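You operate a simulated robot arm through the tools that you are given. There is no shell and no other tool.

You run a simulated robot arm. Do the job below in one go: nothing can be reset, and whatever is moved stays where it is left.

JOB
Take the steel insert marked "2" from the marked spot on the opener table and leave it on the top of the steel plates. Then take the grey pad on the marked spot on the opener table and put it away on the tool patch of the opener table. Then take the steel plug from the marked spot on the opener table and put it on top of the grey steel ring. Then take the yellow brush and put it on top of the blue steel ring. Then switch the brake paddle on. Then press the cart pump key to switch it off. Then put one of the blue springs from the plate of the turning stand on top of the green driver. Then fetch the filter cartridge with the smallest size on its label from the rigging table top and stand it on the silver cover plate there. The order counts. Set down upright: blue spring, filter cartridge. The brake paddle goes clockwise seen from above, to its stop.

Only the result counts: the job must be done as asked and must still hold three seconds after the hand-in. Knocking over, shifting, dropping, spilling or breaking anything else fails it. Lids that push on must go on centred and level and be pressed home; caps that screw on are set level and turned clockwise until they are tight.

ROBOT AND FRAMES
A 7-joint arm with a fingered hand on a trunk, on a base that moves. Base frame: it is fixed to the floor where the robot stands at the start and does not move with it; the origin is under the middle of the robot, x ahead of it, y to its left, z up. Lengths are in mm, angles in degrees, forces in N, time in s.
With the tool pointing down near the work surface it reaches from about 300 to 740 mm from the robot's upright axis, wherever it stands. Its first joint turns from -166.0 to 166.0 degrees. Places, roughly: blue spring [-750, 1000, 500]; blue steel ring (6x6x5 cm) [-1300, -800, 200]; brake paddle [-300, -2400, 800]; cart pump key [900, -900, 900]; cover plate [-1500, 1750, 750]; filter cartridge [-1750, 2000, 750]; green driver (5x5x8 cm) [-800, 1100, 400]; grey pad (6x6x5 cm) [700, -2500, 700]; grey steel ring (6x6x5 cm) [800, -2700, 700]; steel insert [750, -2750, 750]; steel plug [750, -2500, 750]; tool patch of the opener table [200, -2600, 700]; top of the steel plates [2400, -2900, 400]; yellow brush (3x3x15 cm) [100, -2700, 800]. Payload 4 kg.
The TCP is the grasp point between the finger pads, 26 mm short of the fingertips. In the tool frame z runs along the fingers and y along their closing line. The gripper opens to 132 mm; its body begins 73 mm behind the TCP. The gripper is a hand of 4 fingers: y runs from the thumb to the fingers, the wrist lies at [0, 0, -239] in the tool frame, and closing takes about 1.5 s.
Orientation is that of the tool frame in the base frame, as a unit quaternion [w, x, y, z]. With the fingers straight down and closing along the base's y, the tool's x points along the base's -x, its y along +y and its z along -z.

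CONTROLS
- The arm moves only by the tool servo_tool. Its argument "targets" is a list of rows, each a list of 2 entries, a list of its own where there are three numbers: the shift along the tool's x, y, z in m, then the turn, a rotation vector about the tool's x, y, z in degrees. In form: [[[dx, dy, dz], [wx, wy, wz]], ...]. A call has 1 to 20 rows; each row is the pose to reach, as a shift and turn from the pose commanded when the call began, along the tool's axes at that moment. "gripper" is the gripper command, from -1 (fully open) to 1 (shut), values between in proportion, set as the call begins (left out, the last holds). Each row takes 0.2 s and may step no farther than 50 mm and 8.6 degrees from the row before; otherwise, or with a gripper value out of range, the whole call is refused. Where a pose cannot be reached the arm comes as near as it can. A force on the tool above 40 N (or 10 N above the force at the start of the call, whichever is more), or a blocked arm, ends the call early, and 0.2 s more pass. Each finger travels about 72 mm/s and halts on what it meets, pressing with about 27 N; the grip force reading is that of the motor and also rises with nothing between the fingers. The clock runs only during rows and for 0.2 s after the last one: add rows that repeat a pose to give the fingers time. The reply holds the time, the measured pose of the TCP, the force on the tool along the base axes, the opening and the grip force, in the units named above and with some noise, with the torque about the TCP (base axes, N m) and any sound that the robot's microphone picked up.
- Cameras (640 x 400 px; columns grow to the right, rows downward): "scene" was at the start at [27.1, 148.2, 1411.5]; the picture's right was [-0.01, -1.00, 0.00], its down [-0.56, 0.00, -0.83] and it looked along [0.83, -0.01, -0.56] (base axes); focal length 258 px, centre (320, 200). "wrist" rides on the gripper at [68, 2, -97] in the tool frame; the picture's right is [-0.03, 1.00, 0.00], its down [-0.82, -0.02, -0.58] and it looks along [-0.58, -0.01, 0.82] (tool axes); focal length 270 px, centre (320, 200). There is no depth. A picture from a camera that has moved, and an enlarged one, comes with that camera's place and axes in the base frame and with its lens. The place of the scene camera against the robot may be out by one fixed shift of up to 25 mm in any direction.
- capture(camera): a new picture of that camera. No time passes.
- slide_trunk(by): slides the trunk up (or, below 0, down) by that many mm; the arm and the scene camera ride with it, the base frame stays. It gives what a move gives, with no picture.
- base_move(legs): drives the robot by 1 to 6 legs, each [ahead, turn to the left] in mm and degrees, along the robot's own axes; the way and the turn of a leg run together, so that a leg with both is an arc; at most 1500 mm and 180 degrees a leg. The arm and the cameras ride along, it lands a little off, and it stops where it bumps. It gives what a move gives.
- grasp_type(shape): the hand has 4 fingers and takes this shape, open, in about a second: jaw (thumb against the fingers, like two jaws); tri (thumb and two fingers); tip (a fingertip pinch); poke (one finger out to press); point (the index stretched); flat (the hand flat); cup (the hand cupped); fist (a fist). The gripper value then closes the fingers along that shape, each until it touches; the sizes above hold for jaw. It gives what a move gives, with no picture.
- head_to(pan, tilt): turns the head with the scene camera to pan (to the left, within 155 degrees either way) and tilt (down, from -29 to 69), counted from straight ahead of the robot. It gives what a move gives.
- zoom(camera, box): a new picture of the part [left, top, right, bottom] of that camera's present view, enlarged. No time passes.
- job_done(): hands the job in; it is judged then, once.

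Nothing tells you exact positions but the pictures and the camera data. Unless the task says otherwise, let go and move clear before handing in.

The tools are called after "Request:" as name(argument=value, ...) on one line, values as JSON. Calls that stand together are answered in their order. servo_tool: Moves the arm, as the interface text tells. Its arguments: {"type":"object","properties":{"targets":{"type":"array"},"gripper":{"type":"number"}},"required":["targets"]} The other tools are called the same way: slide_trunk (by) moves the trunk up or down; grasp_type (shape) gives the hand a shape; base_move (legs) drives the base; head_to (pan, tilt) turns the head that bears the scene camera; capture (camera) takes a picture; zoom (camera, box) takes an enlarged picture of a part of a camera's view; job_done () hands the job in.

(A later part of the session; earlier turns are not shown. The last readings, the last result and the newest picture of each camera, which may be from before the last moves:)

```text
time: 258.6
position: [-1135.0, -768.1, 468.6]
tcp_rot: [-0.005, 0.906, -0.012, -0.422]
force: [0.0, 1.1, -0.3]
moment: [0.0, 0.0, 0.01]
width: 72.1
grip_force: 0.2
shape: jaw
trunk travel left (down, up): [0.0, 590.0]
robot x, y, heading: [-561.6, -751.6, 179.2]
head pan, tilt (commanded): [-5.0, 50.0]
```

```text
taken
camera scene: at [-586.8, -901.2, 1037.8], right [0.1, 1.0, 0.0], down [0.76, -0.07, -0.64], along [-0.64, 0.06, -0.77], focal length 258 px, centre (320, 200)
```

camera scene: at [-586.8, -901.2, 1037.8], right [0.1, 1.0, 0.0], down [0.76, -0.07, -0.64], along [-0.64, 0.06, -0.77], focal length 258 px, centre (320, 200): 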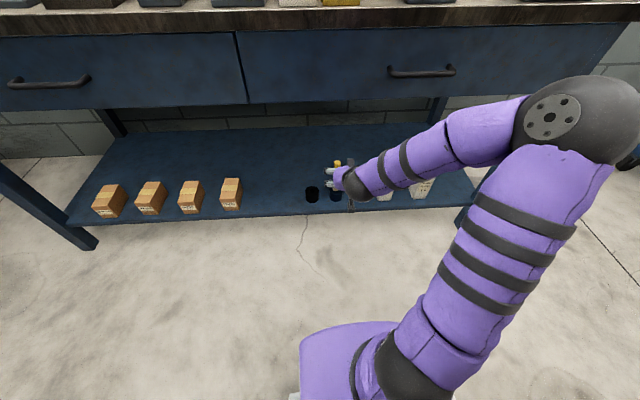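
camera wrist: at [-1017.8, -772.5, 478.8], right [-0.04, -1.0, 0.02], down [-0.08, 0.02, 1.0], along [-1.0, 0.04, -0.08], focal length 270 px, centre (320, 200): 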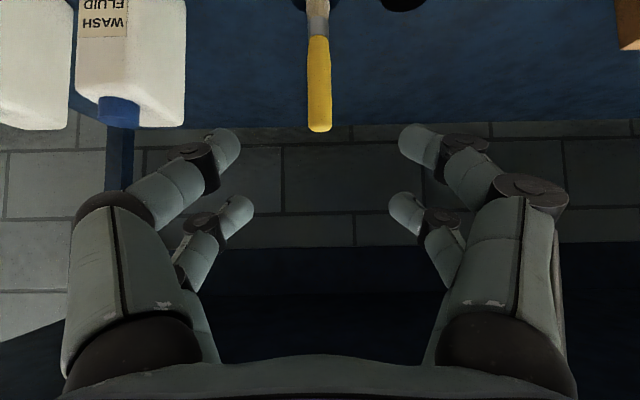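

The brush stands on the blue ring. I'll back away, raise the trunk and return the hand to pointing straight down.

Request:
base_move(legs=[[-200, 0]])

Request:
slide_trunk(by=350)

Request:
servo_tool(targets=[[[-0.02, 0, -0.025], [0, 7.2, 0]], [[-0.04, 0, -0.05], [0, 14.3, 0]], [[-0.06, 0, -0.075], [0, 21.5, 0]], [[-0.08, 0, -0.1], [0, 28.6, 0]], [[-0.1, 0, -0.125], [0, 35.7, 0]], [[-0.11, 0, -0.14], [0, 42.9, 0]], [[-0.11, 0, -0.15], [0, 50, 0]], [[-0.11, 0, -0.15], [0, 50, 0]]])

Request:
base_move(legs=[[0, 90], [1050, 0]])

Request:
head_to(pan=0, tilt=35)

Request:
capture(camera="scene")

```text
time: 260.2
position: [-936.5, -769.4, 468.0]
tcp_rot: [-0.006, 0.906, -0.012, -0.423]
force: [0.4, 0.6, -1.2]
moment: [0.0, 0.01, -0.01]
width: 71.9
grip_force: 0.0
shape: jaw
trunk travel left (down, up): [0.0, 590.0]
robot x, y, heading: [-369.7, -748.6, 179.7]
head pan, tilt (commanded): [-5.0, 50.0]
```

```text
time: 263.7
position: [-936.1, -768.4, 819.5]
tcp_rot: [-0.007, 0.906, -0.013, -0.423]
force: [0.4, 0.5, -0.3]
moment: [-0.01, -0.05, -0.02]
width: 71.9
grip_force: 0.1
shape: jaw
trunk travel left (down, up): [-350.0, 240.0]
robot x, y, heading: [-366.4, -751.7, 179.4]
head pan, tilt (commanded): [-5.0, 50.0]
```

```text
time: 265.5
position: [-891.5, -770.7, 999.2]
tcp_rot: [0.0, 1.0, -0.014, 0.002]
force: [-0.2, -0.7, 0.6]
moment: [0.01, 0.01, 0.02]
width: 72.7
grip_force: 0.0
shape: jaw
trunk travel left (down, up): [-350.0, 240.0]
robot x, y, heading: [-366.6, -750.1, 179.0]
head pan, tilt (commanded): [-5.0, 50.0]
```

```text
time: 275.1
position: [-366.0, -2321.2, 999.0]
tcp_rot: [0.0, 0.718, 0.696, 0.001]
force: [0.6, -0.5, 0.3]
moment: [0.02, 0.0, -0.02]
width: 72.3
grip_force: 0.0
shape: jaw
trunk travel left (down, up): [-350.0, 240.0]
robot x, y, heading: [-382.9, -1796.1, -91.1]
head pan, tilt (commanded): [-5.0, 50.0]
```

```text
time: 275.8
position: [-366.3, -2320.9, 998.4]
tcp_rot: [0.0, 0.718, 0.696, 0.001]
force: [0.3, 0.5, -0.3]
moment: [0.01, -0.03, -0.02]
width: 72.3
grip_force: 0.0
shape: jaw
trunk travel left (down, up): [-350.0, 240.0]
robot x, y, heading: [-380.8, -1796.2, -90.9]
head pan, tilt (commanded): [0.0, 35.0]
```

```text
taken
camera scene: at [-231.8, -1831.8, 1409.4], right [-1.0, 0.02, 0.0], down [0.01, 0.57, -0.82], along [-0.01, -0.82, -0.57], focal length 258 px, centre (320, 200)
```

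scene: 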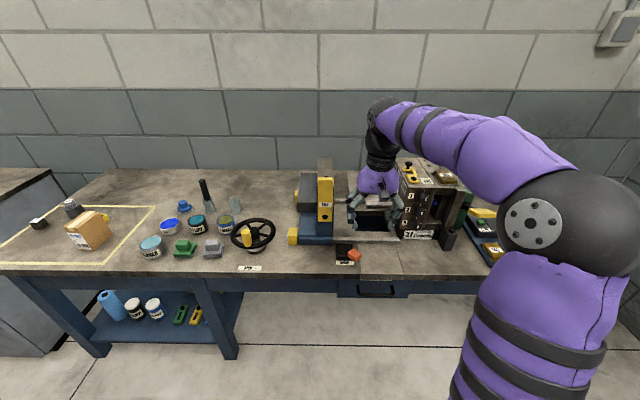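

Request:
zoom(camera="scene", box=[270, 150, 470, 290])

Request:
capture(camera="wrist")

Request:
zoom(camera="scene", box=[320, 225, 380, 280])

```text
2.86 times, centred on (370, 220) of scene
camera zoom: at [-231.8, -1831.8, 1409.4], right [-1.0, 0.02, 0.0], down [0.01, 0.57, -0.82], along [-0.01, -0.82, -0.57], focal length 737 px, centre (177, 143)
```

zoom: 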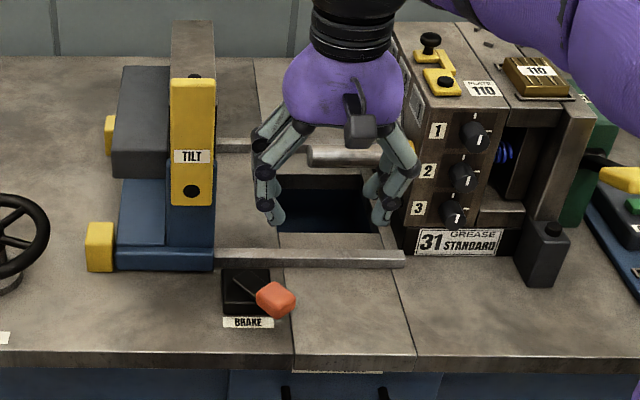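

```text
taken
camera wrist: at [-363.3, -2252.4, 1096.0], right [1.0, -0.06, 0.0], down [-0.05, -0.82, 0.58], along [-0.03, -0.58, -0.82], focal length 270 px, centre (320, 200)
```

wrist: 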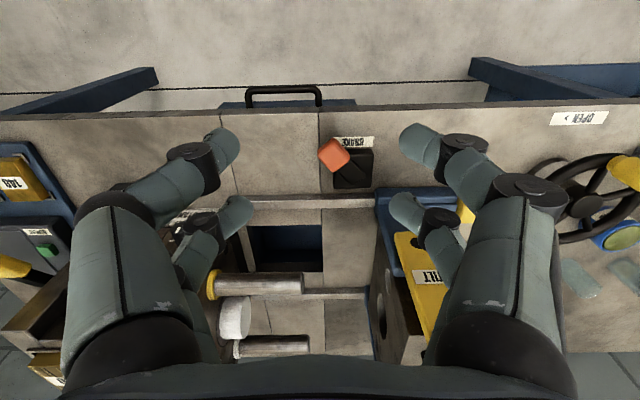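

```text
7.27 times, centred on (350, 252) of scene
camera zoom: at [-231.8, -1831.8, 1409.4], right [-1.0, 0.02, 0.0], down [0.01, 0.57, -0.82], along [-0.01, -0.82, -0.57], focal length 1875 px, centre (102, -182)
```

zoom: 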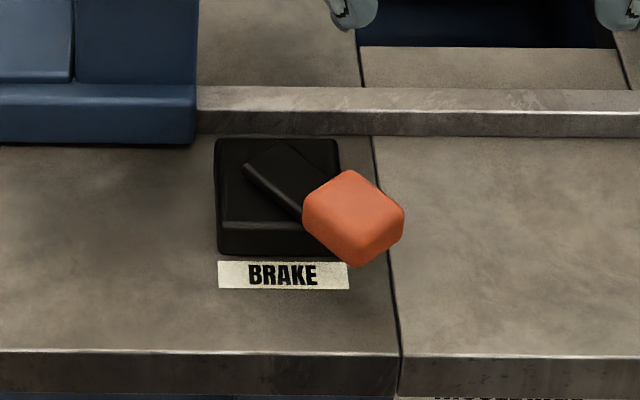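

The brake lever (black, orange knob) sits near the table's front edge; its knob points toward -x/+y, so clockwise means sweeping it toward the table front and then +x. Zooming for geometry.

Request:
zoom(camera="wrist", box=[290, 110, 410, 210])

Request:
servo_tool(targets=[[[0.01, 0.008, 0.03], [0, 0, 0]], [[0.02, 0.015, 0.06], [0, 0, 0]], [[0.03, 0.022, 0.09], [0, 0, 0]], [[0.04, 0.03, 0.1], [0, 0, 0]], [[0.04, 0.03, 0.1], [0, 0, 0]]])

Request:
capture(camera="wrist")

Request:
zoom(camera="wrist", box=[240, 10, 400, 130])

```text
4.00 times, centred on (350, 160) of wrist
camera zoom: at [-363.3, -2252.4, 1096.0], right [1.0, -0.06, 0.0], down [-0.05, -0.82, 0.58], along [-0.03, -0.58, -0.82], focal length 1081 px, centre (200, 360)
```

zoom: 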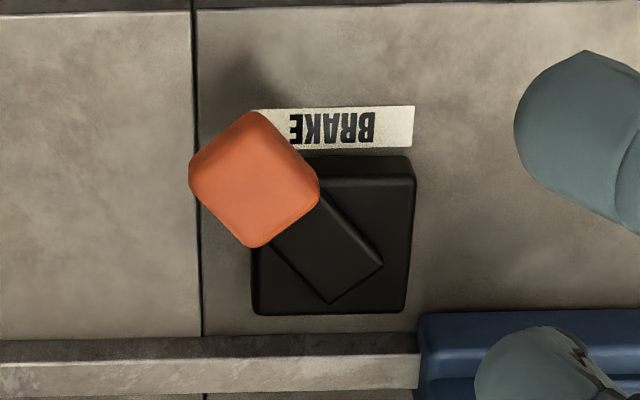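

```text
time: 277.0
position: [-334.4, -2282.5, 899.1]
tcp_rot: [0.0, 0.718, 0.696, -0.001]
force: [0.8, 0.7, 1.0]
moment: [0.01, 0.01, 0.01]
width: 72.4
grip_force: 0.1
shape: jaw
trunk travel left (down, up): [-350.0, 240.0]
robot x, y, heading: [-381.9, -1799.4, -90.9]
head pan, tilt (commanded): [0.0, 35.0]
```

```text
taken
camera wrist: at [-330.7, -2213.1, 996.5], right [1.0, -0.06, 0.0], down [-0.05, -0.82, 0.58], along [-0.03, -0.58, -0.82], focal length 270 px, centre (320, 200)
```

wrist: 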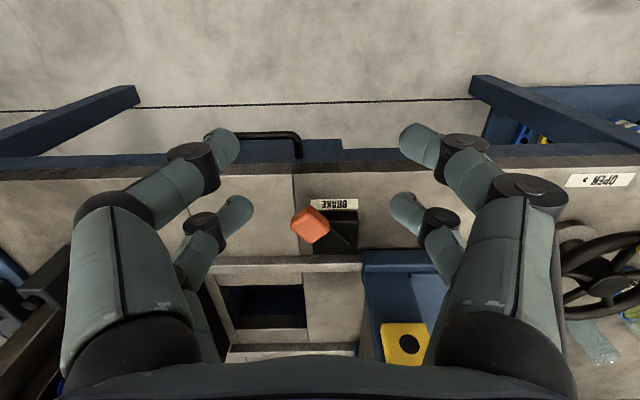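

```text
3.33 times, centred on (320, 70) of wrist
camera zoom: at [-330.7, -2213.1, 996.5], right [1.0, -0.06, 0.0], down [-0.05, -0.82, 0.58], along [-0.03, -0.58, -0.82], focal length 901 px, centre (320, 633)
```

zoom: 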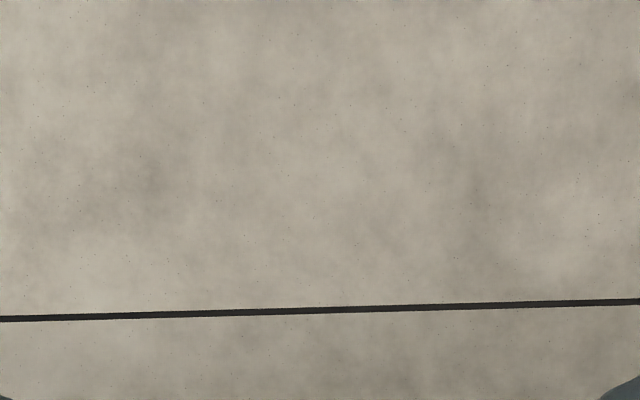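

Knob top is at about (-351, -2417, 757), pivot near (-324, -2449). I'll zoom once more to judge heights before pushing.

Request:
zoom(camera="wrist", box=[260, 170, 400, 270])

Request:
head_to(pan=0, tilt=48)

Request:
zoom(camera="scene", box=[310, 150, 400, 220])

```text
4.00 times, centred on (330, 220) of wrist
camera zoom: at [-330.7, -2213.1, 996.5], right [1.0, -0.06, 0.0], down [-0.05, -0.82, 0.58], along [-0.03, -0.58, -0.82], focal length 1081 px, centre (280, 120)
```

zoom: 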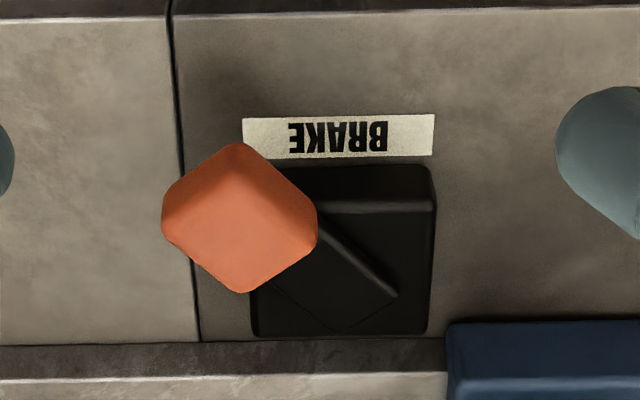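

```text
time: 277.8
position: [-333.4, -2282.9, 900.2]
tcp_rot: [0.0, 0.718, 0.696, 0.0]
force: [0.2, -0.2, 0.3]
moment: [0.02, -0.03, -0.02]
width: 72.5
grip_force: 0.1
shape: jaw
trunk travel left (down, up): [-350.0, 240.0]
robot x, y, heading: [-381.9, -1800.9, -90.8]
head pan, tilt (commanded): [0.0, 48.0]
```

```text
5.71 times, centred on (355, 185) of scene
camera zoom: at [-231.6, -1822.5, 1390.5], right [-1.0, 0.02, 0.0], down [0.01, 0.74, -0.67], along [-0.01, -0.67, -0.74], focal length 1474 px, centre (120, 286)
```

zoom: 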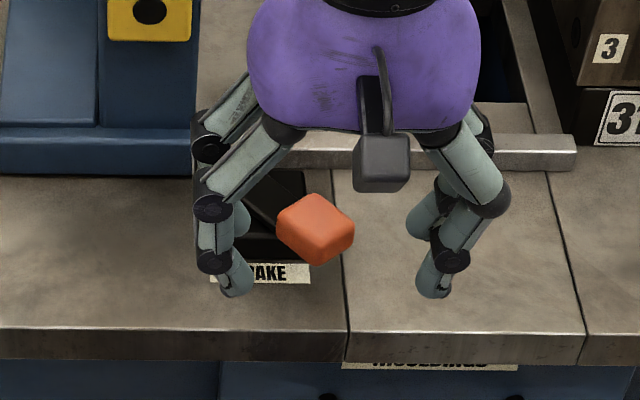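

I'll use the closed hand as a prod: the rear fingertip pair will sit behind the knob (-x/-y side) and sweep it clockwise around the pivot. First, move to the start point.

Request:
servo_tool(targets=[[[-0.03, -0.011, 0.01], [0, 0, 0]], [[-0.06, -0.022, 0.02], [0, 0, 0]], [[-0.09, -0.033, 0.03], [0, 0, 0]], [[-0.12, -0.044, 0.04], [0, 0, 0]], [[-0.139, -0.051, 0.05], [0, 0, 0]], [[-0.139, -0.051, 0.05], [0, 0, 0]], [[-0.139, -0.051, 0.05], [0, 0, 0]], [[-0.139, -0.051, 0.05], [0, 0, 0]], [[-0.139, -0.051, 0.05], [0, 0, 0]]], gripper=1)

Request:
capture(camera="wrist")

Request:
zoom(camera="scene", box=[310, 120, 430, 220])

```text
time: 279.8
position: [-390.0, -2420.4, 849.5]
tcp_rot: [0.001, 0.718, 0.696, 0.0]
force: [0.0, -0.2, 0.6]
moment: [0.01, -0.02, 0.02]
width: 0.1
grip_force: 27.8
shape: jaw
trunk travel left (down, up): [-350.0, 240.0]
robot x, y, heading: [-382.3, -1798.1, -91.0]
head pan, tilt (commanded): [0.0, 48.0]
```

```text
taken
camera wrist: at [-387.5, -2351.0, 946.1], right [1.0, -0.06, 0.0], down [-0.05, -0.82, 0.58], along [-0.03, -0.58, -0.82], focal length 270 px, centre (320, 200)
```

wrist: 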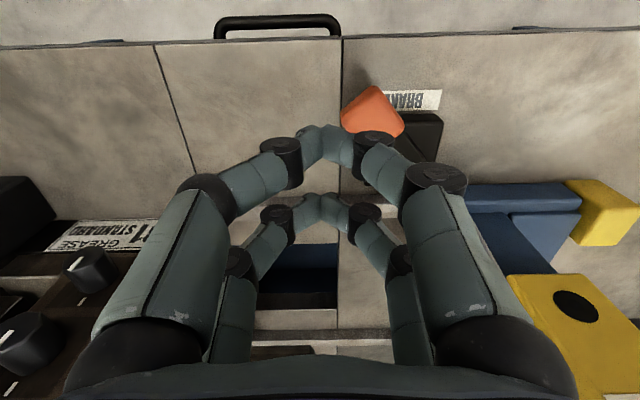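

```text
4.00 times, centred on (370, 170) of scene
camera zoom: at [-231.6, -1822.6, 1390.5], right [-1.0, 0.02, 0.0], down [0.01, 0.74, -0.67], along [-0.01, -0.67, -0.74], focal length 1032 px, centre (120, 320)
```

zoom: 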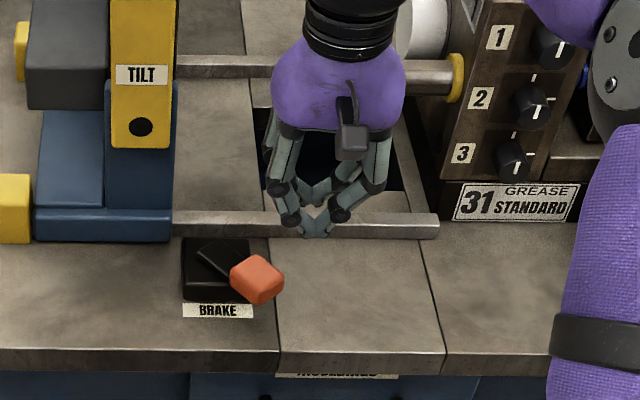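

The prod is left of the lever with clear space below. Descending to lever height.

Request:
servo_tool(targets=[[[0, 0, 0.03], [0, 0, 0]], [[0, 0, 0.06], [0, 0, 0]], [[0, 0, 0.078], [0, 0, 0]], [[0, 0, 0.081], [0, 0, 0]], [[0, 0, 0.081], [0, 0, 0]]])

Request:
capture(camera="wrist")

Request:
zoom(camera="scene", box=[320, 160, 410, 230])

```text
time: 281.0
position: [-394.1, -2417.0, 768.8]
tcp_rot: [-0.001, 0.719, 0.695, 0.0]
force: [-15.0, 16.2, 12.0]
moment: [0.14, -0.29, 0.46]
width: 0.0
grip_force: 26.5
shape: jaw
trunk travel left (down, up): [-350.0, 240.0]
robot x, y, heading: [-381.4, -1796.8, -90.9]
head pan, tilt (commanded): [0.0, 48.0]
```

```text
taken
camera wrist: at [-389.6, -2348.4, 866.1], right [1.0, -0.06, 0.0], down [-0.05, -0.82, 0.58], along [-0.03, -0.58, -0.82], focal length 270 px, centre (320, 200)
```

wrist: 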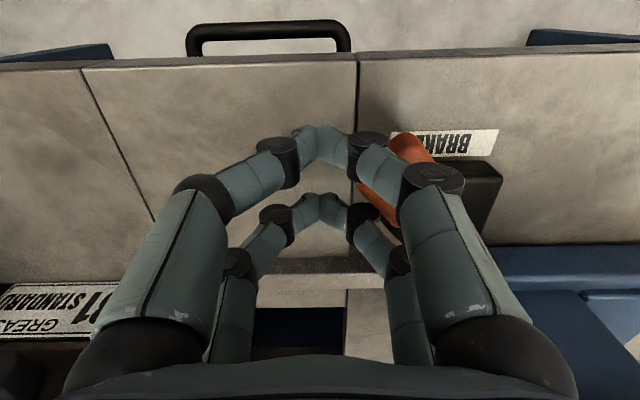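

```text
5.71 times, centred on (365, 195) of scene
camera zoom: at [-232.9, -1820.0, 1390.8], right [-1.0, 0.02, 0.0], down [0.01, 0.74, -0.67], along [-0.01, -0.67, -0.74], focal length 1474 px, centre (63, 229)
```

zoom: 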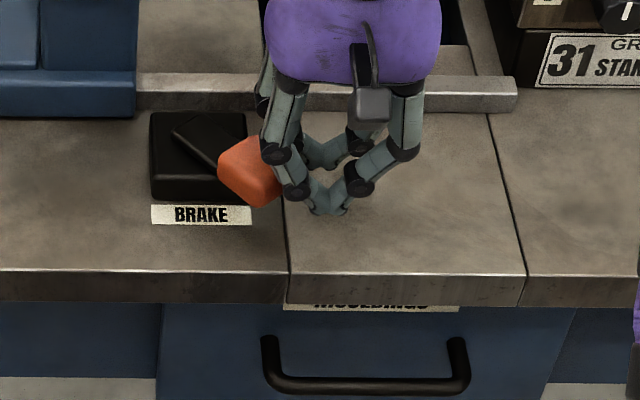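

The closed fingers' knuckles bulge and touched the knob. I'll lift, open the hand, and instead use the inner face of the -x rear finger as the pusher, with the lever between the open fingers.

Request:
servo_tool(targets=[[[0, 0, -0.03], [0, 0, 0]], [[0, 0, -0.07], [0, 0, 0]], [[0, 0, -0.09], [0, 0, 0]], [[0.001, 0.02, -0.09], [0, 0, 0]], [[0.002, 0.04, -0.09], [0, 0, 0]], [[0.003, 0.063, -0.09], [0, 0, 0]], [[0.003, 0.063, -0.09], [0, 0, 0]], [[0.003, 0.063, -0.09], [0, 0, 0]]], gripper=-0.667)

Request:
capture(camera="wrist")

Request:
zoom(camera="scene", box=[300, 130, 420, 230])

```text
time: 282.8
position: [-327.6, -2418.5, 858.6]
tcp_rot: [0.0, 0.718, 0.696, 0.0]
force: [0.0, -0.4, -0.4]
moment: [0.01, -0.03, 0.04]
width: 110.2
grip_force: 0.0
shape: jaw
trunk travel left (down, up): [-350.0, 240.0]
robot x, y, heading: [-381.2, -1797.2, -91.0]
head pan, tilt (commanded): [0.0, 48.0]
```

```text
taken
camera wrist: at [-324.5, -2350.0, 955.3], right [1.0, -0.06, 0.0], down [-0.05, -0.82, 0.58], along [-0.03, -0.58, -0.82], focal length 270 px, centre (320, 200)
```

wrist: 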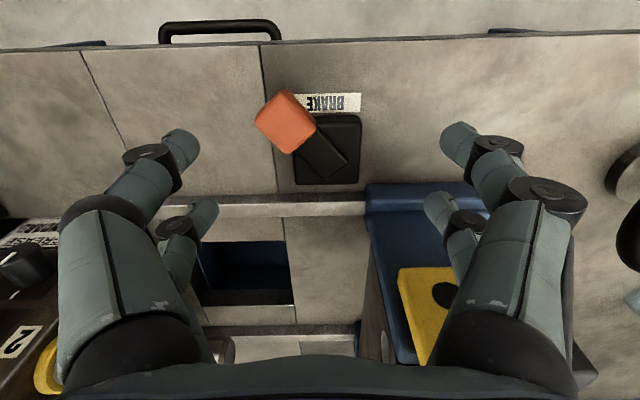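

```text
4.00 times, centred on (360, 180) of scene
camera zoom: at [-231.6, -1822.6, 1390.5], right [-1.0, 0.02, 0.0], down [0.01, 0.74, -0.67], along [-0.01, -0.67, -0.74], focal length 1032 px, centre (160, 280)
```

zoom: 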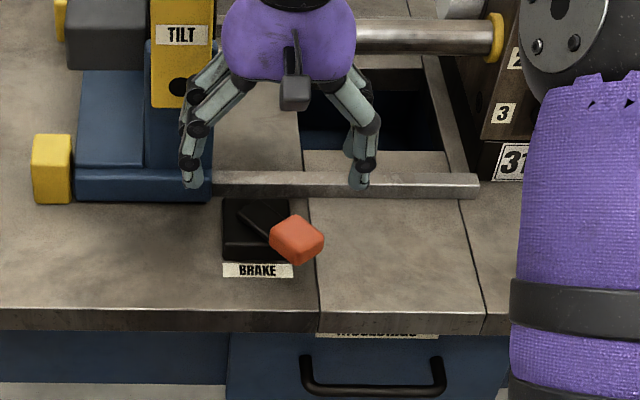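

The lever lies between the open fingers. Lowering to knob height.

Request:
servo_tool(targets=[[[0, 0, 0.03], [0, 0, 0]], [[0, 0, 0.06], [0, 0, 0]], [[0, 0, 0.085], [0, 0, 0]], [[0, 0, 0.092], [0, 0, 0]], [[0, 0, 0.092], [0, 0, 0]]])

Request:
capture(camera="wrist")

Request:
zoom(camera="scene", box=[310, 150, 410, 230])

```text
time: 284.0
position: [-327.1, -2418.4, 766.6]
tcp_rot: [0.0, 0.718, 0.696, 0.0]
force: [0.5, 0.6, 0.5]
moment: [0.03, -0.02, 0.03]
width: 109.7
grip_force: 0.1
shape: jaw
trunk travel left (down, up): [-350.0, 240.0]
robot x, y, heading: [-387.8, -1795.0, -91.2]
head pan, tilt (commanded): [0.0, 48.0]
```

```text
taken
camera wrist: at [-324.0, -2349.6, 863.1], right [1.0, -0.06, 0.0], down [-0.05, -0.82, 0.58], along [-0.03, -0.58, -0.82], focal length 270 px, centre (320, 200)
```

wrist: 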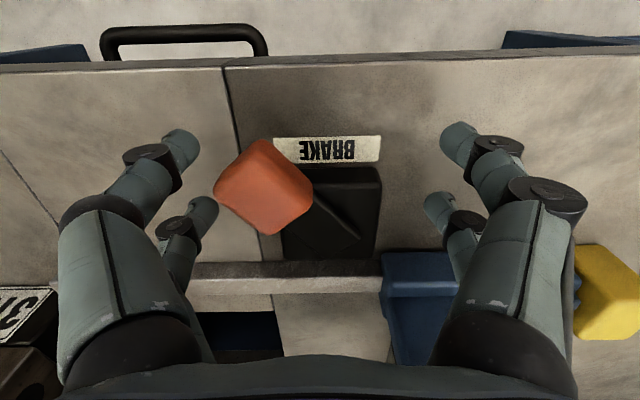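

```text
5.00 times, centred on (360, 190) of scene
camera zoom: at [-231.6, -1822.6, 1390.5], right [-1.0, 0.02, 0.0], down [0.01, 0.74, -0.67], along [-0.01, -0.67, -0.74], focal length 1289 px, centre (120, 250)
```

zoom: 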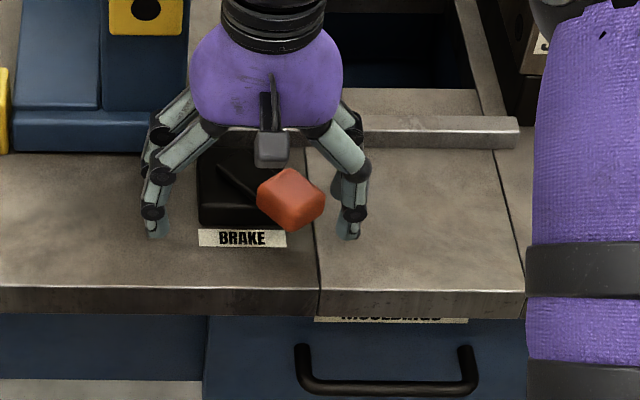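

The pusher finger is left of the knob. Sweeping the first part of the arc.

Request:
servo_tool(targets=[[[0.005, 0.01, 0], [0, 0, 0]], [[0.0107, 0.0203, 0], [0, 0, 0]], [[0.016, 0.023, 0], [0, 0, 0]], [[0.0213, 0.026, 0], [0, 0, 0]], [[0.0267, 0.0295, 0], [0, 0, 0]], [[0.032, 0.036, 0], [0, 0, 0]], [[0.0379, 0.0429, 0], [0, 0, 0]], [[0.0379, 0.0429, 0], [0, 0, 0]]])

Request:
capture(camera="wrist")

Request:
zoom(camera="scene", box=[310, 150, 410, 230])

```text
time: 285.8
position: [-282.9, -2381.8, 766.4]
tcp_rot: [0.0, 0.718, 0.696, 0.0]
force: [-0.5, -0.7, 0.4]
moment: [0.02, 0.06, 0.02]
width: 109.9
grip_force: 0.1
shape: jaw
trunk travel left (down, up): [-350.0, 240.0]
robot x, y, heading: [-380.0, -1801.4, -90.7]
head pan, tilt (commanded): [0.0, 48.0]
```

```text
taken
camera wrist: at [-280.1, -2312.7, 863.1], right [1.0, -0.06, 0.0], down [-0.05, -0.82, 0.58], along [-0.03, -0.58, -0.82], focal length 270 px, centre (320, 200)
```

wrist: 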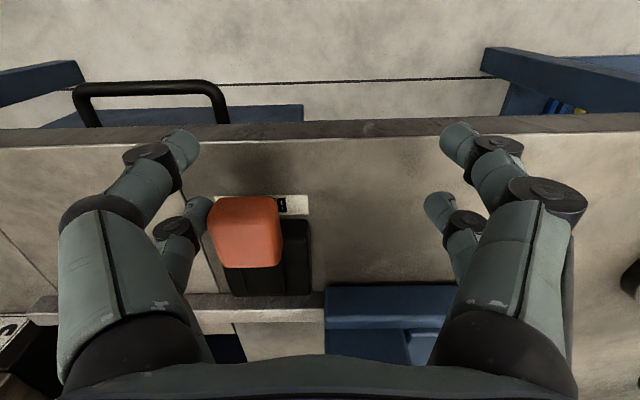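

```text
5.00 times, centred on (360, 190) of scene
camera zoom: at [-231.6, -1822.6, 1390.5], right [-1.0, 0.02, 0.0], down [0.01, 0.74, -0.67], along [-0.01, -0.67, -0.74], focal length 1289 px, centre (120, 250)
```

zoom: 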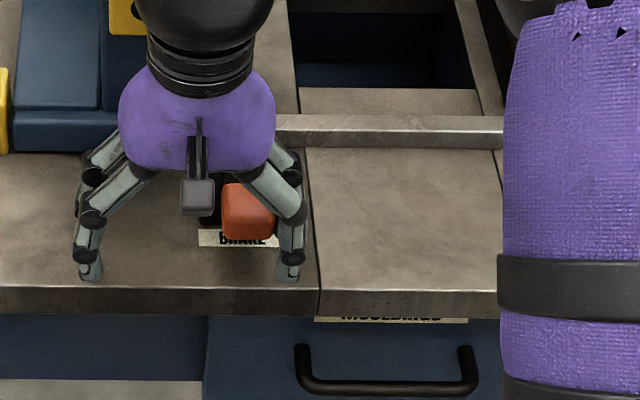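

The lever is turning; the knob now points toward the table front. Continuing the sweep.

Request:
servo_tool(targets=[[[0.002, 0.005, 0], [0, 0, 0]], [[0.004, 0.011, 0], [0, 0, 0]], [[0.0062, 0.0166, 0], [0, 0, 0]], [[0.0065, 0.0225, 0], [0, 0, 0]], [[0.0063, 0.0285, 0], [0, 0, 0]], [[0.0061, 0.0342, 0], [0, 0, 0]], [[0.0061, 0.0342, 0], [0, 0, 0]]])

Request:
capture(camera="wrist")

Request:
zoom(camera="scene", box=[310, 150, 410, 230])

```text
time: 287.4
position: [-249.2, -2377.5, 767.6]
tcp_rot: [0.0, 0.718, 0.696, -0.001]
force: [-0.9, -0.4, 0.5]
moment: [0.0, -0.01, 0.0]
width: 109.9
grip_force: 0.1
shape: jaw
trunk travel left (down, up): [-350.0, 240.0]
robot x, y, heading: [-385.4, -1791.0, -91.0]
head pan, tilt (commanded): [0.0, 48.0]
```

```text
taken
camera wrist: at [-245.9, -2308.2, 863.1], right [1.0, -0.06, 0.0], down [-0.05, -0.81, 0.58], along [-0.03, -0.58, -0.82], focal length 270 px, centre (320, 200)
```

wrist: 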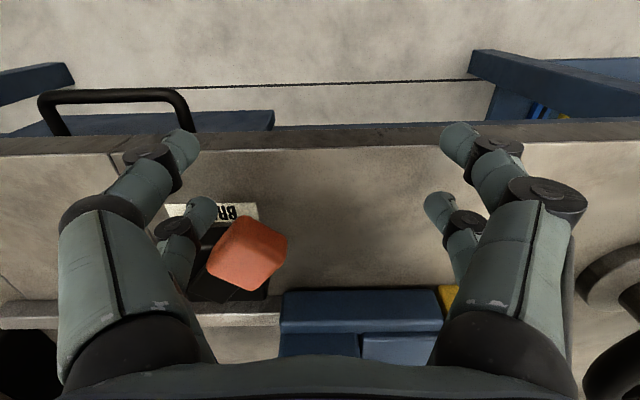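

```text
5.00 times, centred on (360, 190) of scene
camera zoom: at [-231.6, -1822.6, 1390.5], right [-1.0, 0.02, 0.0], down [0.01, 0.74, -0.67], along [-0.01, -0.67, -0.74], focal length 1289 px, centre (120, 250)
```

zoom: 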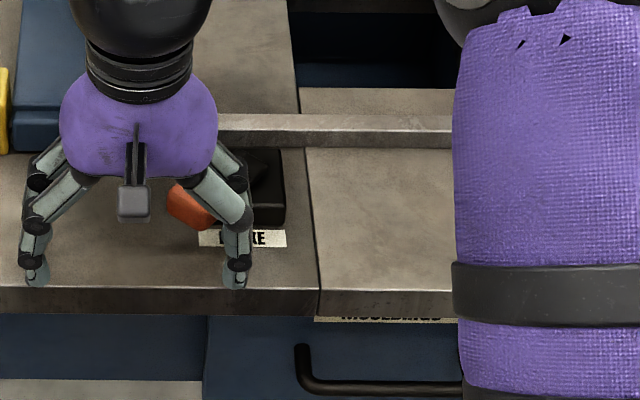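

No stop yet; the knob is at roughly 55°. Continuing slowly.

Request:
servo_tool(targets=[[[-0.001, 0.004, 0], [0, 0, 0]], [[-0.0025, 0.008, 0], [0, 0, 0]], [[-0.004, 0.012, 0], [0, 0, 0]], [[-0.006, 0.0165, 0], [0, 0, 0]], [[-0.006, 0.0165, 0], [0, 0, 0]]])

Request:
capture(camera="wrist")

Request:
zoom(camera="wrist", box=[130, 180, 330, 320])

```text
time: 288.6
position: [-233.6, -2383.4, 765.7]
tcp_rot: [-0.001, 0.719, 0.695, 0.0]
force: [-3.4, 7.1, -2.6]
moment: [0.1, -0.1, -0.6]
width: 110.9
grip_force: 0.1
shape: jaw
trunk travel left (down, up): [-350.0, 240.0]
robot x, y, heading: [-384.4, -1799.0, -90.8]
head pan, tilt (commanded): [0.0, 48.0]
```

```text
taken
camera wrist: at [-230.1, -2313.9, 863.0], right [1.0, -0.06, 0.0], down [-0.05, -0.82, 0.58], along [-0.03, -0.57, -0.82], focal length 270 px, centre (320, 200)
```

wrist: 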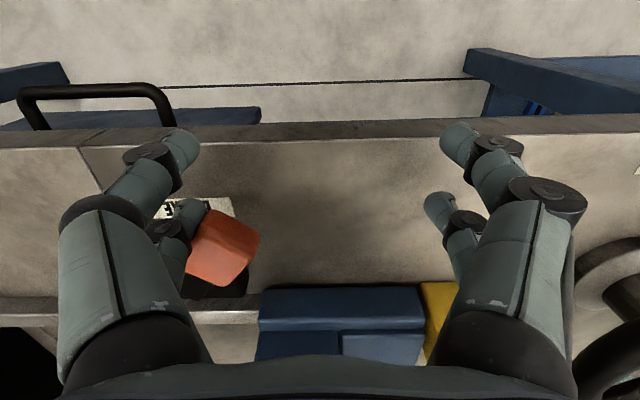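

```text
2.86 times, centred on (230, 250) of wrist
camera zoom: at [-230.1, -2313.9, 863.0], right [1.0, -0.06, 0.0], down [-0.05, -0.82, 0.58], along [-0.03, -0.57, -0.82], focal length 772 px, centre (577, 57)
```

zoom: 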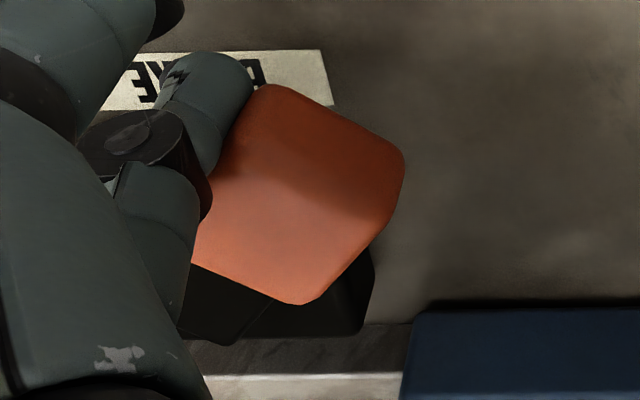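

Resistance appeared with the lever near 43°, so it's likely at its stop. I'll press a little more to confirm.

Request:
servo_tool(targets=[[[-0.002, 0.002, 0], [0, 0, 0]], [[-0.0043, 0.0042, 0], [0, 0, 0]], [[-0.0043, 0.0042, 0], [0, 0, 0]]])

Request:
zoom(camera="wrist", box=[130, 180, 330, 320])

```text
time: 289.4
position: [-229.3, -2385.3, 765.6]
tcp_rot: [-0.002, 0.719, 0.695, 0.002]
force: [-8.1, 27.2, -7.4]
moment: [0.35, -0.47, -2.09]
width: 111.1
grip_force: 0.0
shape: jaw
trunk travel left (down, up): [-350.0, 240.0]
robot x, y, heading: [-380.9, -1794.3, -91.0]
head pan, tilt (commanded): [0.0, 48.0]
```

```text
2.86 times, centred on (230, 250) of wrist
camera zoom: at [-226.3, -2316.7, 862.9], right [1.0, -0.06, 0.0], down [-0.05, -0.82, 0.57], along [-0.04, -0.57, -0.82], focal length 772 px, centre (577, 57)
```

zoom: 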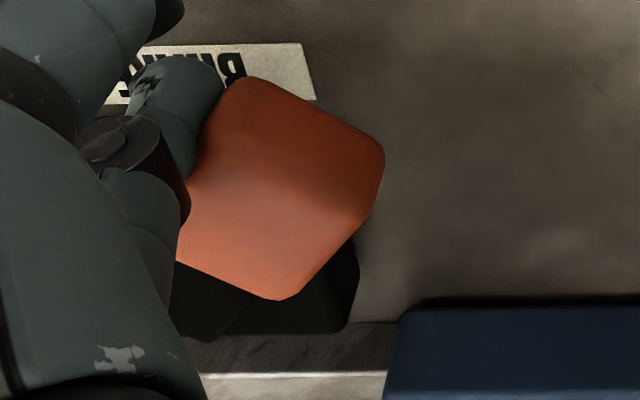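

It's firmly at its stop (28 N, no more movement). Backing off and lifting clear.

Request:
servo_tool(targets=[[[0.005, -0.005, 0], [0, 0, 0]], [[0.012, -0.012, 0], [0, 0, 0]], [[0.016, -0.018, 0], [0, 0, 0]], [[0.016, -0.018, -0.03], [0, 0, 0]], [[0.016, -0.018, -0.07], [0, 0, 0]], [[0.016, -0.018, -0.12], [0, 0, 0]], [[0.016, -0.018, -0.17], [0, 0, 0]], [[0.016, -0.018, -0.22], [0, 0, 0]], [[0.016, -0.018, -0.23], [0, 0, 0]]])

Request:
capture(camera="wrist")

Request:
zoom(camera="scene", box=[290, 150, 410, 240])

```text
time: 291.4
position: [-245.7, -2371.1, 996.6]
tcp_rot: [0.0, 0.718, 0.696, 0.0]
force: [0.0, -0.5, 0.3]
moment: [0.01, -0.02, 0.04]
width: 109.9
grip_force: 0.1
shape: jaw
trunk travel left (down, up): [-350.0, 240.0]
robot x, y, heading: [-381.7, -1799.3, -90.8]
head pan, tilt (commanded): [0.0, 48.0]
```

```text
taken
camera wrist: at [-242.6, -2302.4, 1093.8], right [1.0, -0.06, 0.0], down [-0.05, -0.82, 0.58], along [-0.03, -0.58, -0.82], focal length 270 px, centre (320, 200)
```

wrist: 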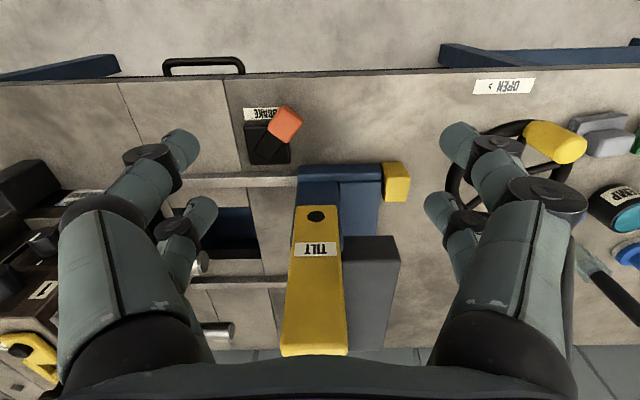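

```text
4.44 times, centred on (350, 195) of scene
camera zoom: at [-231.6, -1822.5, 1390.5], right [-1.0, 0.02, 0.0], down [0.01, 0.74, -0.67], along [-0.01, -0.67, -0.74], focal length 1146 px, centre (187, 222)
```

zoom: 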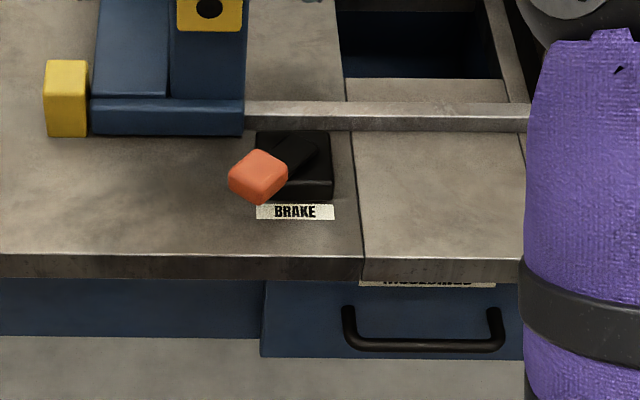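

The brake is on. Next is the cart pump key on the panel table near (920, -916), which I can reach from the northwest corner (around x 540, y -470). I'll retract the arm and drive there.

Request:
servo_tool(targets=[[[0.04, -0.03, 0], [0, 0, 0]], [[0.075, -0.07, 0], [0, 0, 0]], [[0.085, -0.11, 0], [0, 0, 0]], [[0.085, -0.11, 0], [0, 0, 0]]])

Request:
base_move(legs=[[0, 180], [1320, 0], [0, -90], [800, 0]])

Request:
head_to(pan=-50, tilt=35)

Request:
capture(camera="scene")

```text
refused: row 2 steps farther than a row can; nothing moved
```

```text
time: 314.4
position: [992.7, -340.1, 996.8]
tcp_rot: [0.0, 0.01, 1.0, -0.001]
force: [0.0, 0.2, 0.6]
moment: [0.0, 0.01, 0.0]
width: 110.1
grip_force: 0.1
shape: jaw
trunk travel left (down, up): [-350.0, 240.0]
robot x, y, heading: [418.1, -488.6, -0.1]
head pan, tilt (commanded): [0.0, 48.0]
```

```text
time: 315.5
position: [992.9, -340.7, 996.6]
tcp_rot: [0.0, 0.01, 1.0, -0.001]
force: [-1.2, -0.6, 0.3]
moment: [-0.02, -0.01, -0.05]
width: 110.2
grip_force: 0.1
shape: jaw
trunk travel left (down, up): [-350.0, 240.0]
robot x, y, heading: [419.3, -484.4, -0.1]
head pan, tilt (commanded): [-50.0, 35.0]
```

```text
taken
camera scene: at [415.7, -401.5, 1409.5], right [-0.77, -0.64, 0.0], down [-0.37, 0.44, -0.82], along [0.52, -0.63, -0.57], focal length 258 px, centre (320, 200)
```

scene: 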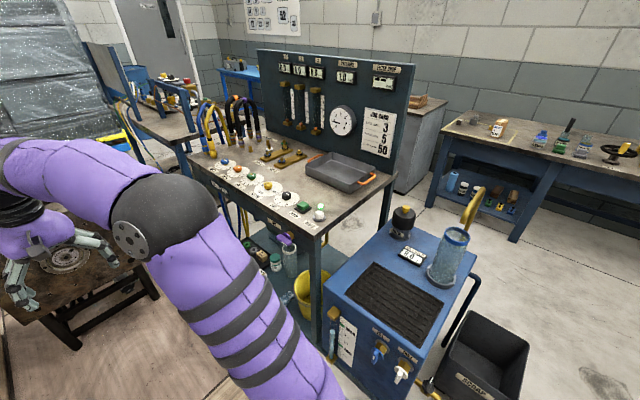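

I'm northwest of the panel table. Zooming on its front row of controls to find the pump key.

Request:
zoom(camera="scene", box=[190, 130, 400, 250])

Request:
zoom(camera="scene", box=[250, 175, 340, 235])

Request:
zoom(camera="scene", box=[320, 190, 500, 400])

```text
3.05 times, centred on (295, 190) of scene
camera zoom: at [415.7, -401.5, 1409.5], right [-0.77, -0.64, 0.0], down [-0.37, 0.44, -0.82], along [0.52, -0.63, -0.57], focal length 786 px, centre (396, 230)
```

zoom: 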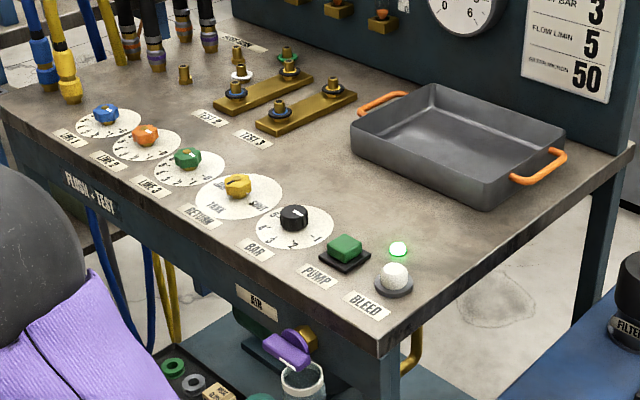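

```text
6.67 times, centred on (295, 205) of scene
camera zoom: at [415.7, -401.5, 1409.5], right [-0.77, -0.64, 0.0], down [-0.37, 0.44, -0.82], along [0.52, -0.63, -0.57], focal length 1719 px, centre (487, 167)
```

zoom: 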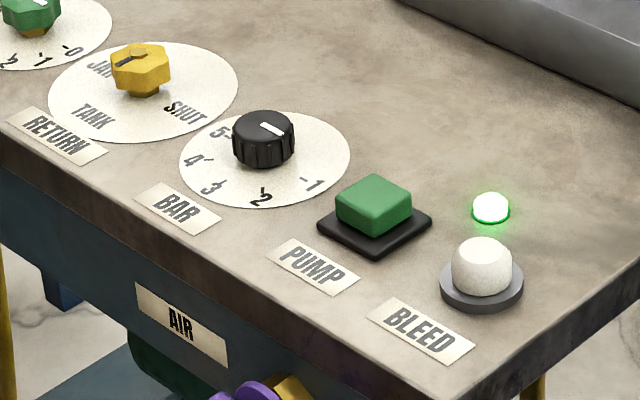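

```text
1.90 times, centred on (410, 295) of scene
camera zoom: at [415.7, -401.5, 1409.5], right [-0.77, -0.64, 0.0], down [-0.37, 0.44, -0.82], along [0.52, -0.63, -0.57], focal length 491 px, centre (149, 19)
```

zoom: 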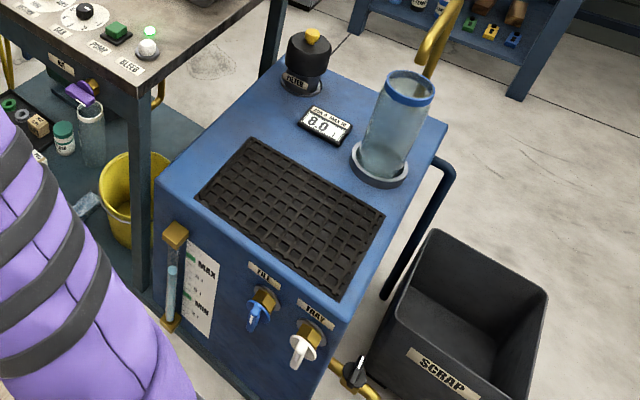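

The green PUMP key sits between BLEED and the BAR knob, with its lamp lit. I'll move a bit closer and bring the hand above it, then try the "poke" shape.

Request:
base_move(legs=[[90, 0]])

Request:
servo_tool(targets=[[[0.048, 0, 0], [0, 0, 0]], [[0.096, 0, 0], [0, 0, 0]], [[0.144, -0.005, 0], [0, 0, 0]], [[0.18, -0.03, 0], [0, 0, 0]], [[0.205, -0.07, 0], [0, 0, 0]], [[0.215, -0.115, 0], [0, 0, 0]], [[0.215, -0.16, 0], [0, 0, 0]], [[0.215, -0.205, 0], [0, 0, 0]], [[0.215, -0.25, 0], [0, 0, 0]], [[0.215, -0.295, 0], [0, 0, 0]], [[0.215, -0.34, 0], [0, 0, 0]], [[0.21, -0.385, 0], [0, 0, 0]], [[0.2, -0.43, 0], [0, 0, 0]], [[0.19, -0.475, 0], [0, 0, 0]], [[0.175, -0.515, 0], [0, 0, 0]], [[0.16, -0.55, 0], [0, 0, 0]], [[0.15, -0.575, 0], [0, 0, 0]], [[0.15, -0.575, 0], [0, 0, 0]]])

Request:
grasp_type(shape="poke")

Request:
capture(camera="wrist")

Request:
capture(camera="scene")

```text
time: 316.6
position: [1082.6, -340.0, 995.9]
tcp_rot: [0.0, 0.011, 1.0, -0.001]
force: [0.1, -0.5, -0.7]
moment: [0.02, 0.04, -0.02]
width: 110.0
grip_force: 0.0
shape: jaw
trunk travel left (down, up): [-350.0, 240.0]
robot x, y, heading: [510.1, -482.2, -0.2]
head pan, tilt (commanded): [-50.0, 35.0]
```

```text
time: 320.4
position: [921.1, -911.6, 995.9]
tcp_rot: [0.0, 0.01, 1.0, -0.001]
force: [-0.4, -0.4, 0.2]
moment: [0.02, 0.01, 0.01]
width: 110.0
grip_force: 0.0
shape: jaw
trunk travel left (down, up): [-350.0, 240.0]
robot x, y, heading: [508.4, -483.7, -0.2]
head pan, tilt (commanded): [-50.0, 35.0]
```

```text
time: 321.3
position: [920.8, -911.8, 995.9]
tcp_rot: [0.0, 0.011, 1.0, 0.0]
force: [0.2, -0.2, -0.2]
moment: [0.03, 0.0, 0.02]
width: 0.0
grip_force: 0.0
shape: poke
trunk travel left (down, up): [-350.0, 240.0]
robot x, y, heading: [512.8, -484.8, -0.0]
head pan, tilt (commanded): [-50.0, 35.0]
```

```text
taken
camera wrist: at [852.3, -908.1, 1092.9], right [0.05, 1.0, 0.0], down [0.82, -0.04, 0.58], along [0.58, -0.03, -0.82], focal length 270 px, centre (320, 200)
```

wrist: 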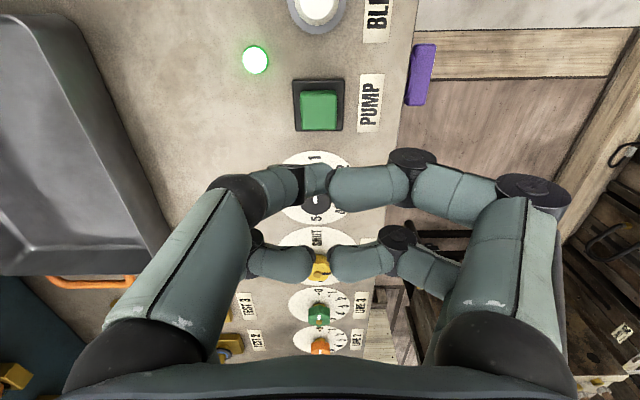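

```text
taken
camera scene: at [506.2, -402.1, 1409.5], right [-0.77, -0.64, 0.0], down [-0.37, 0.44, -0.82], along [0.52, -0.63, -0.57], focal length 258 px, centre (320, 200)
```

scene: 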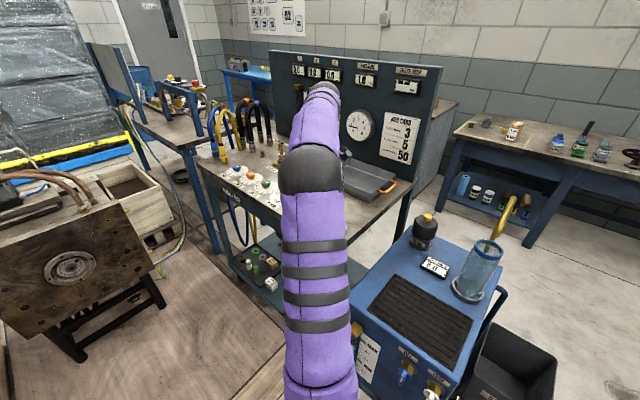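

The poke shape isn't clearly useful, so I'll go back to the closed jaw, whose geometry I know, and use its front fingertip pair to press. Descending partway for a better fix.

Request:
grasp_type(shape="jaw")

Request:
servo_tool(targets=[[[-0.006, 0.001, 0.02], [0, 0, 0]], [[-0.013, 0.0016, 0.04], [0, 0, 0]], [[-0.013, 0.0016, 0.05], [0, 0, 0]], [[-0.013, 0.0016, 0.05], [0, 0, 0]], [[-0.013, 0.0016, 0.05], [0, 0, 0]], [[-0.013, 0.0016, 0.05], [0, 0, 0]], [[-0.013, 0.0016, 0.05], [0, 0, 0]], [[-0.013, 0.0016, 0.05], [0, 0, 0]], [[-0.013, 0.0016, 0.05], [0, 0, 0]]], gripper=1)

Request:
capture(camera="wrist")

Request:
zoom(camera="wrist", box=[240, 40, 400, 160])

```text
time: 322.2
position: [920.7, -911.0, 996.7]
tcp_rot: [0.0, 0.01, 1.0, 0.0]
force: [-0.9, -0.5, -0.7]
moment: [0.01, -0.03, -0.04]
width: 131.9
grip_force: 0.1
shape: jaw
trunk travel left (down, up): [-350.0, 240.0]
robot x, y, heading: [515.0, -484.7, -0.0]
head pan, tilt (commanded): [-50.0, 35.0]
```

```text
time: 324.2
position: [934.4, -910.3, 945.4]
tcp_rot: [0.0, 0.011, 1.0, -0.001]
force: [-0.6, -0.1, 0.0]
moment: [-0.02, 0.03, 0.02]
width: 0.0
grip_force: 26.7
shape: jaw
trunk travel left (down, up): [-350.0, 240.0]
robot x, y, heading: [508.8, -484.1, 0.1]
head pan, tilt (commanded): [-50.0, 35.0]
```

```text
taken
camera wrist: at [865.7, -907.0, 1042.9], right [0.05, 1.0, 0.0], down [0.82, -0.04, 0.58], along [0.58, -0.03, -0.82], focal length 270 px, centre (320, 200)
```

wrist: 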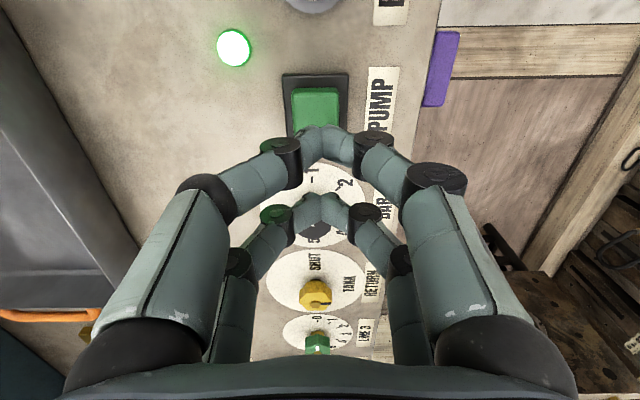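

```text
3.33 times, centred on (320, 100) of wrist
camera zoom: at [865.7, -907.0, 1042.9], right [0.05, 1.0, 0.0], down [0.82, -0.04, 0.58], along [0.58, -0.03, -0.82], focal length 901 px, centre (320, 533)
```

zoom: 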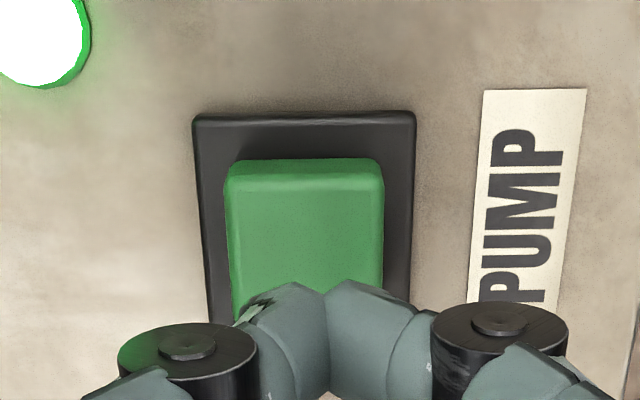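

Front fingertips will land on the cap's centre after a 3 mm sideways fix. Descending slowly and watching force and the lamp.

Request:
servo_tool(targets=[[[0, -0.003, 0.015], [0, 0, 0]], [[0, -0.003, 0.028], [0, 0, 0]], [[0, -0.003, 0.032], [0, 0, 0]], [[0, -0.003, 0.032], [0, 0, 0]]])

Request:
zoom(camera="wrist", box=[220, 20, 420, 170])

```text
time: 325.2
position: [934.8, -913.3, 914.0]
tcp_rot: [0.0, 0.009, 1.0, -0.001]
force: [0.3, -0.3, 0.0]
moment: [0.05, 0.02, -0.08]
width: 0.3
grip_force: 27.1
shape: jaw
trunk travel left (down, up): [-350.0, 240.0]
robot x, y, heading: [514.1, -484.2, -0.1]
head pan, tilt (commanded): [-50.0, 35.0]
```

```text
2.67 times, centred on (320, 95) of wrist
camera zoom: at [865.8, -909.8, 1010.9], right [0.05, 1.0, 0.0], down [0.82, -0.04, 0.58], along [0.58, -0.03, -0.82], focal length 721 px, centre (320, 480)
```

zoom: 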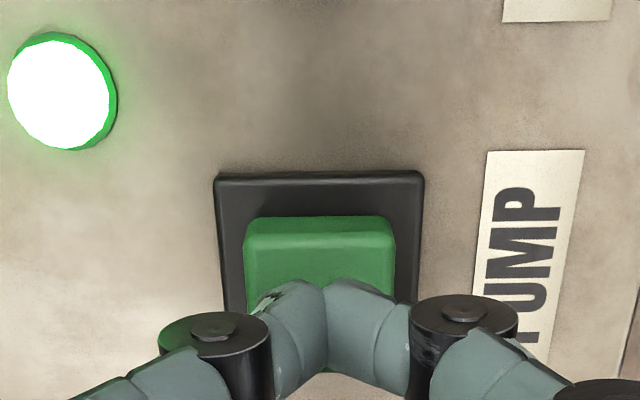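

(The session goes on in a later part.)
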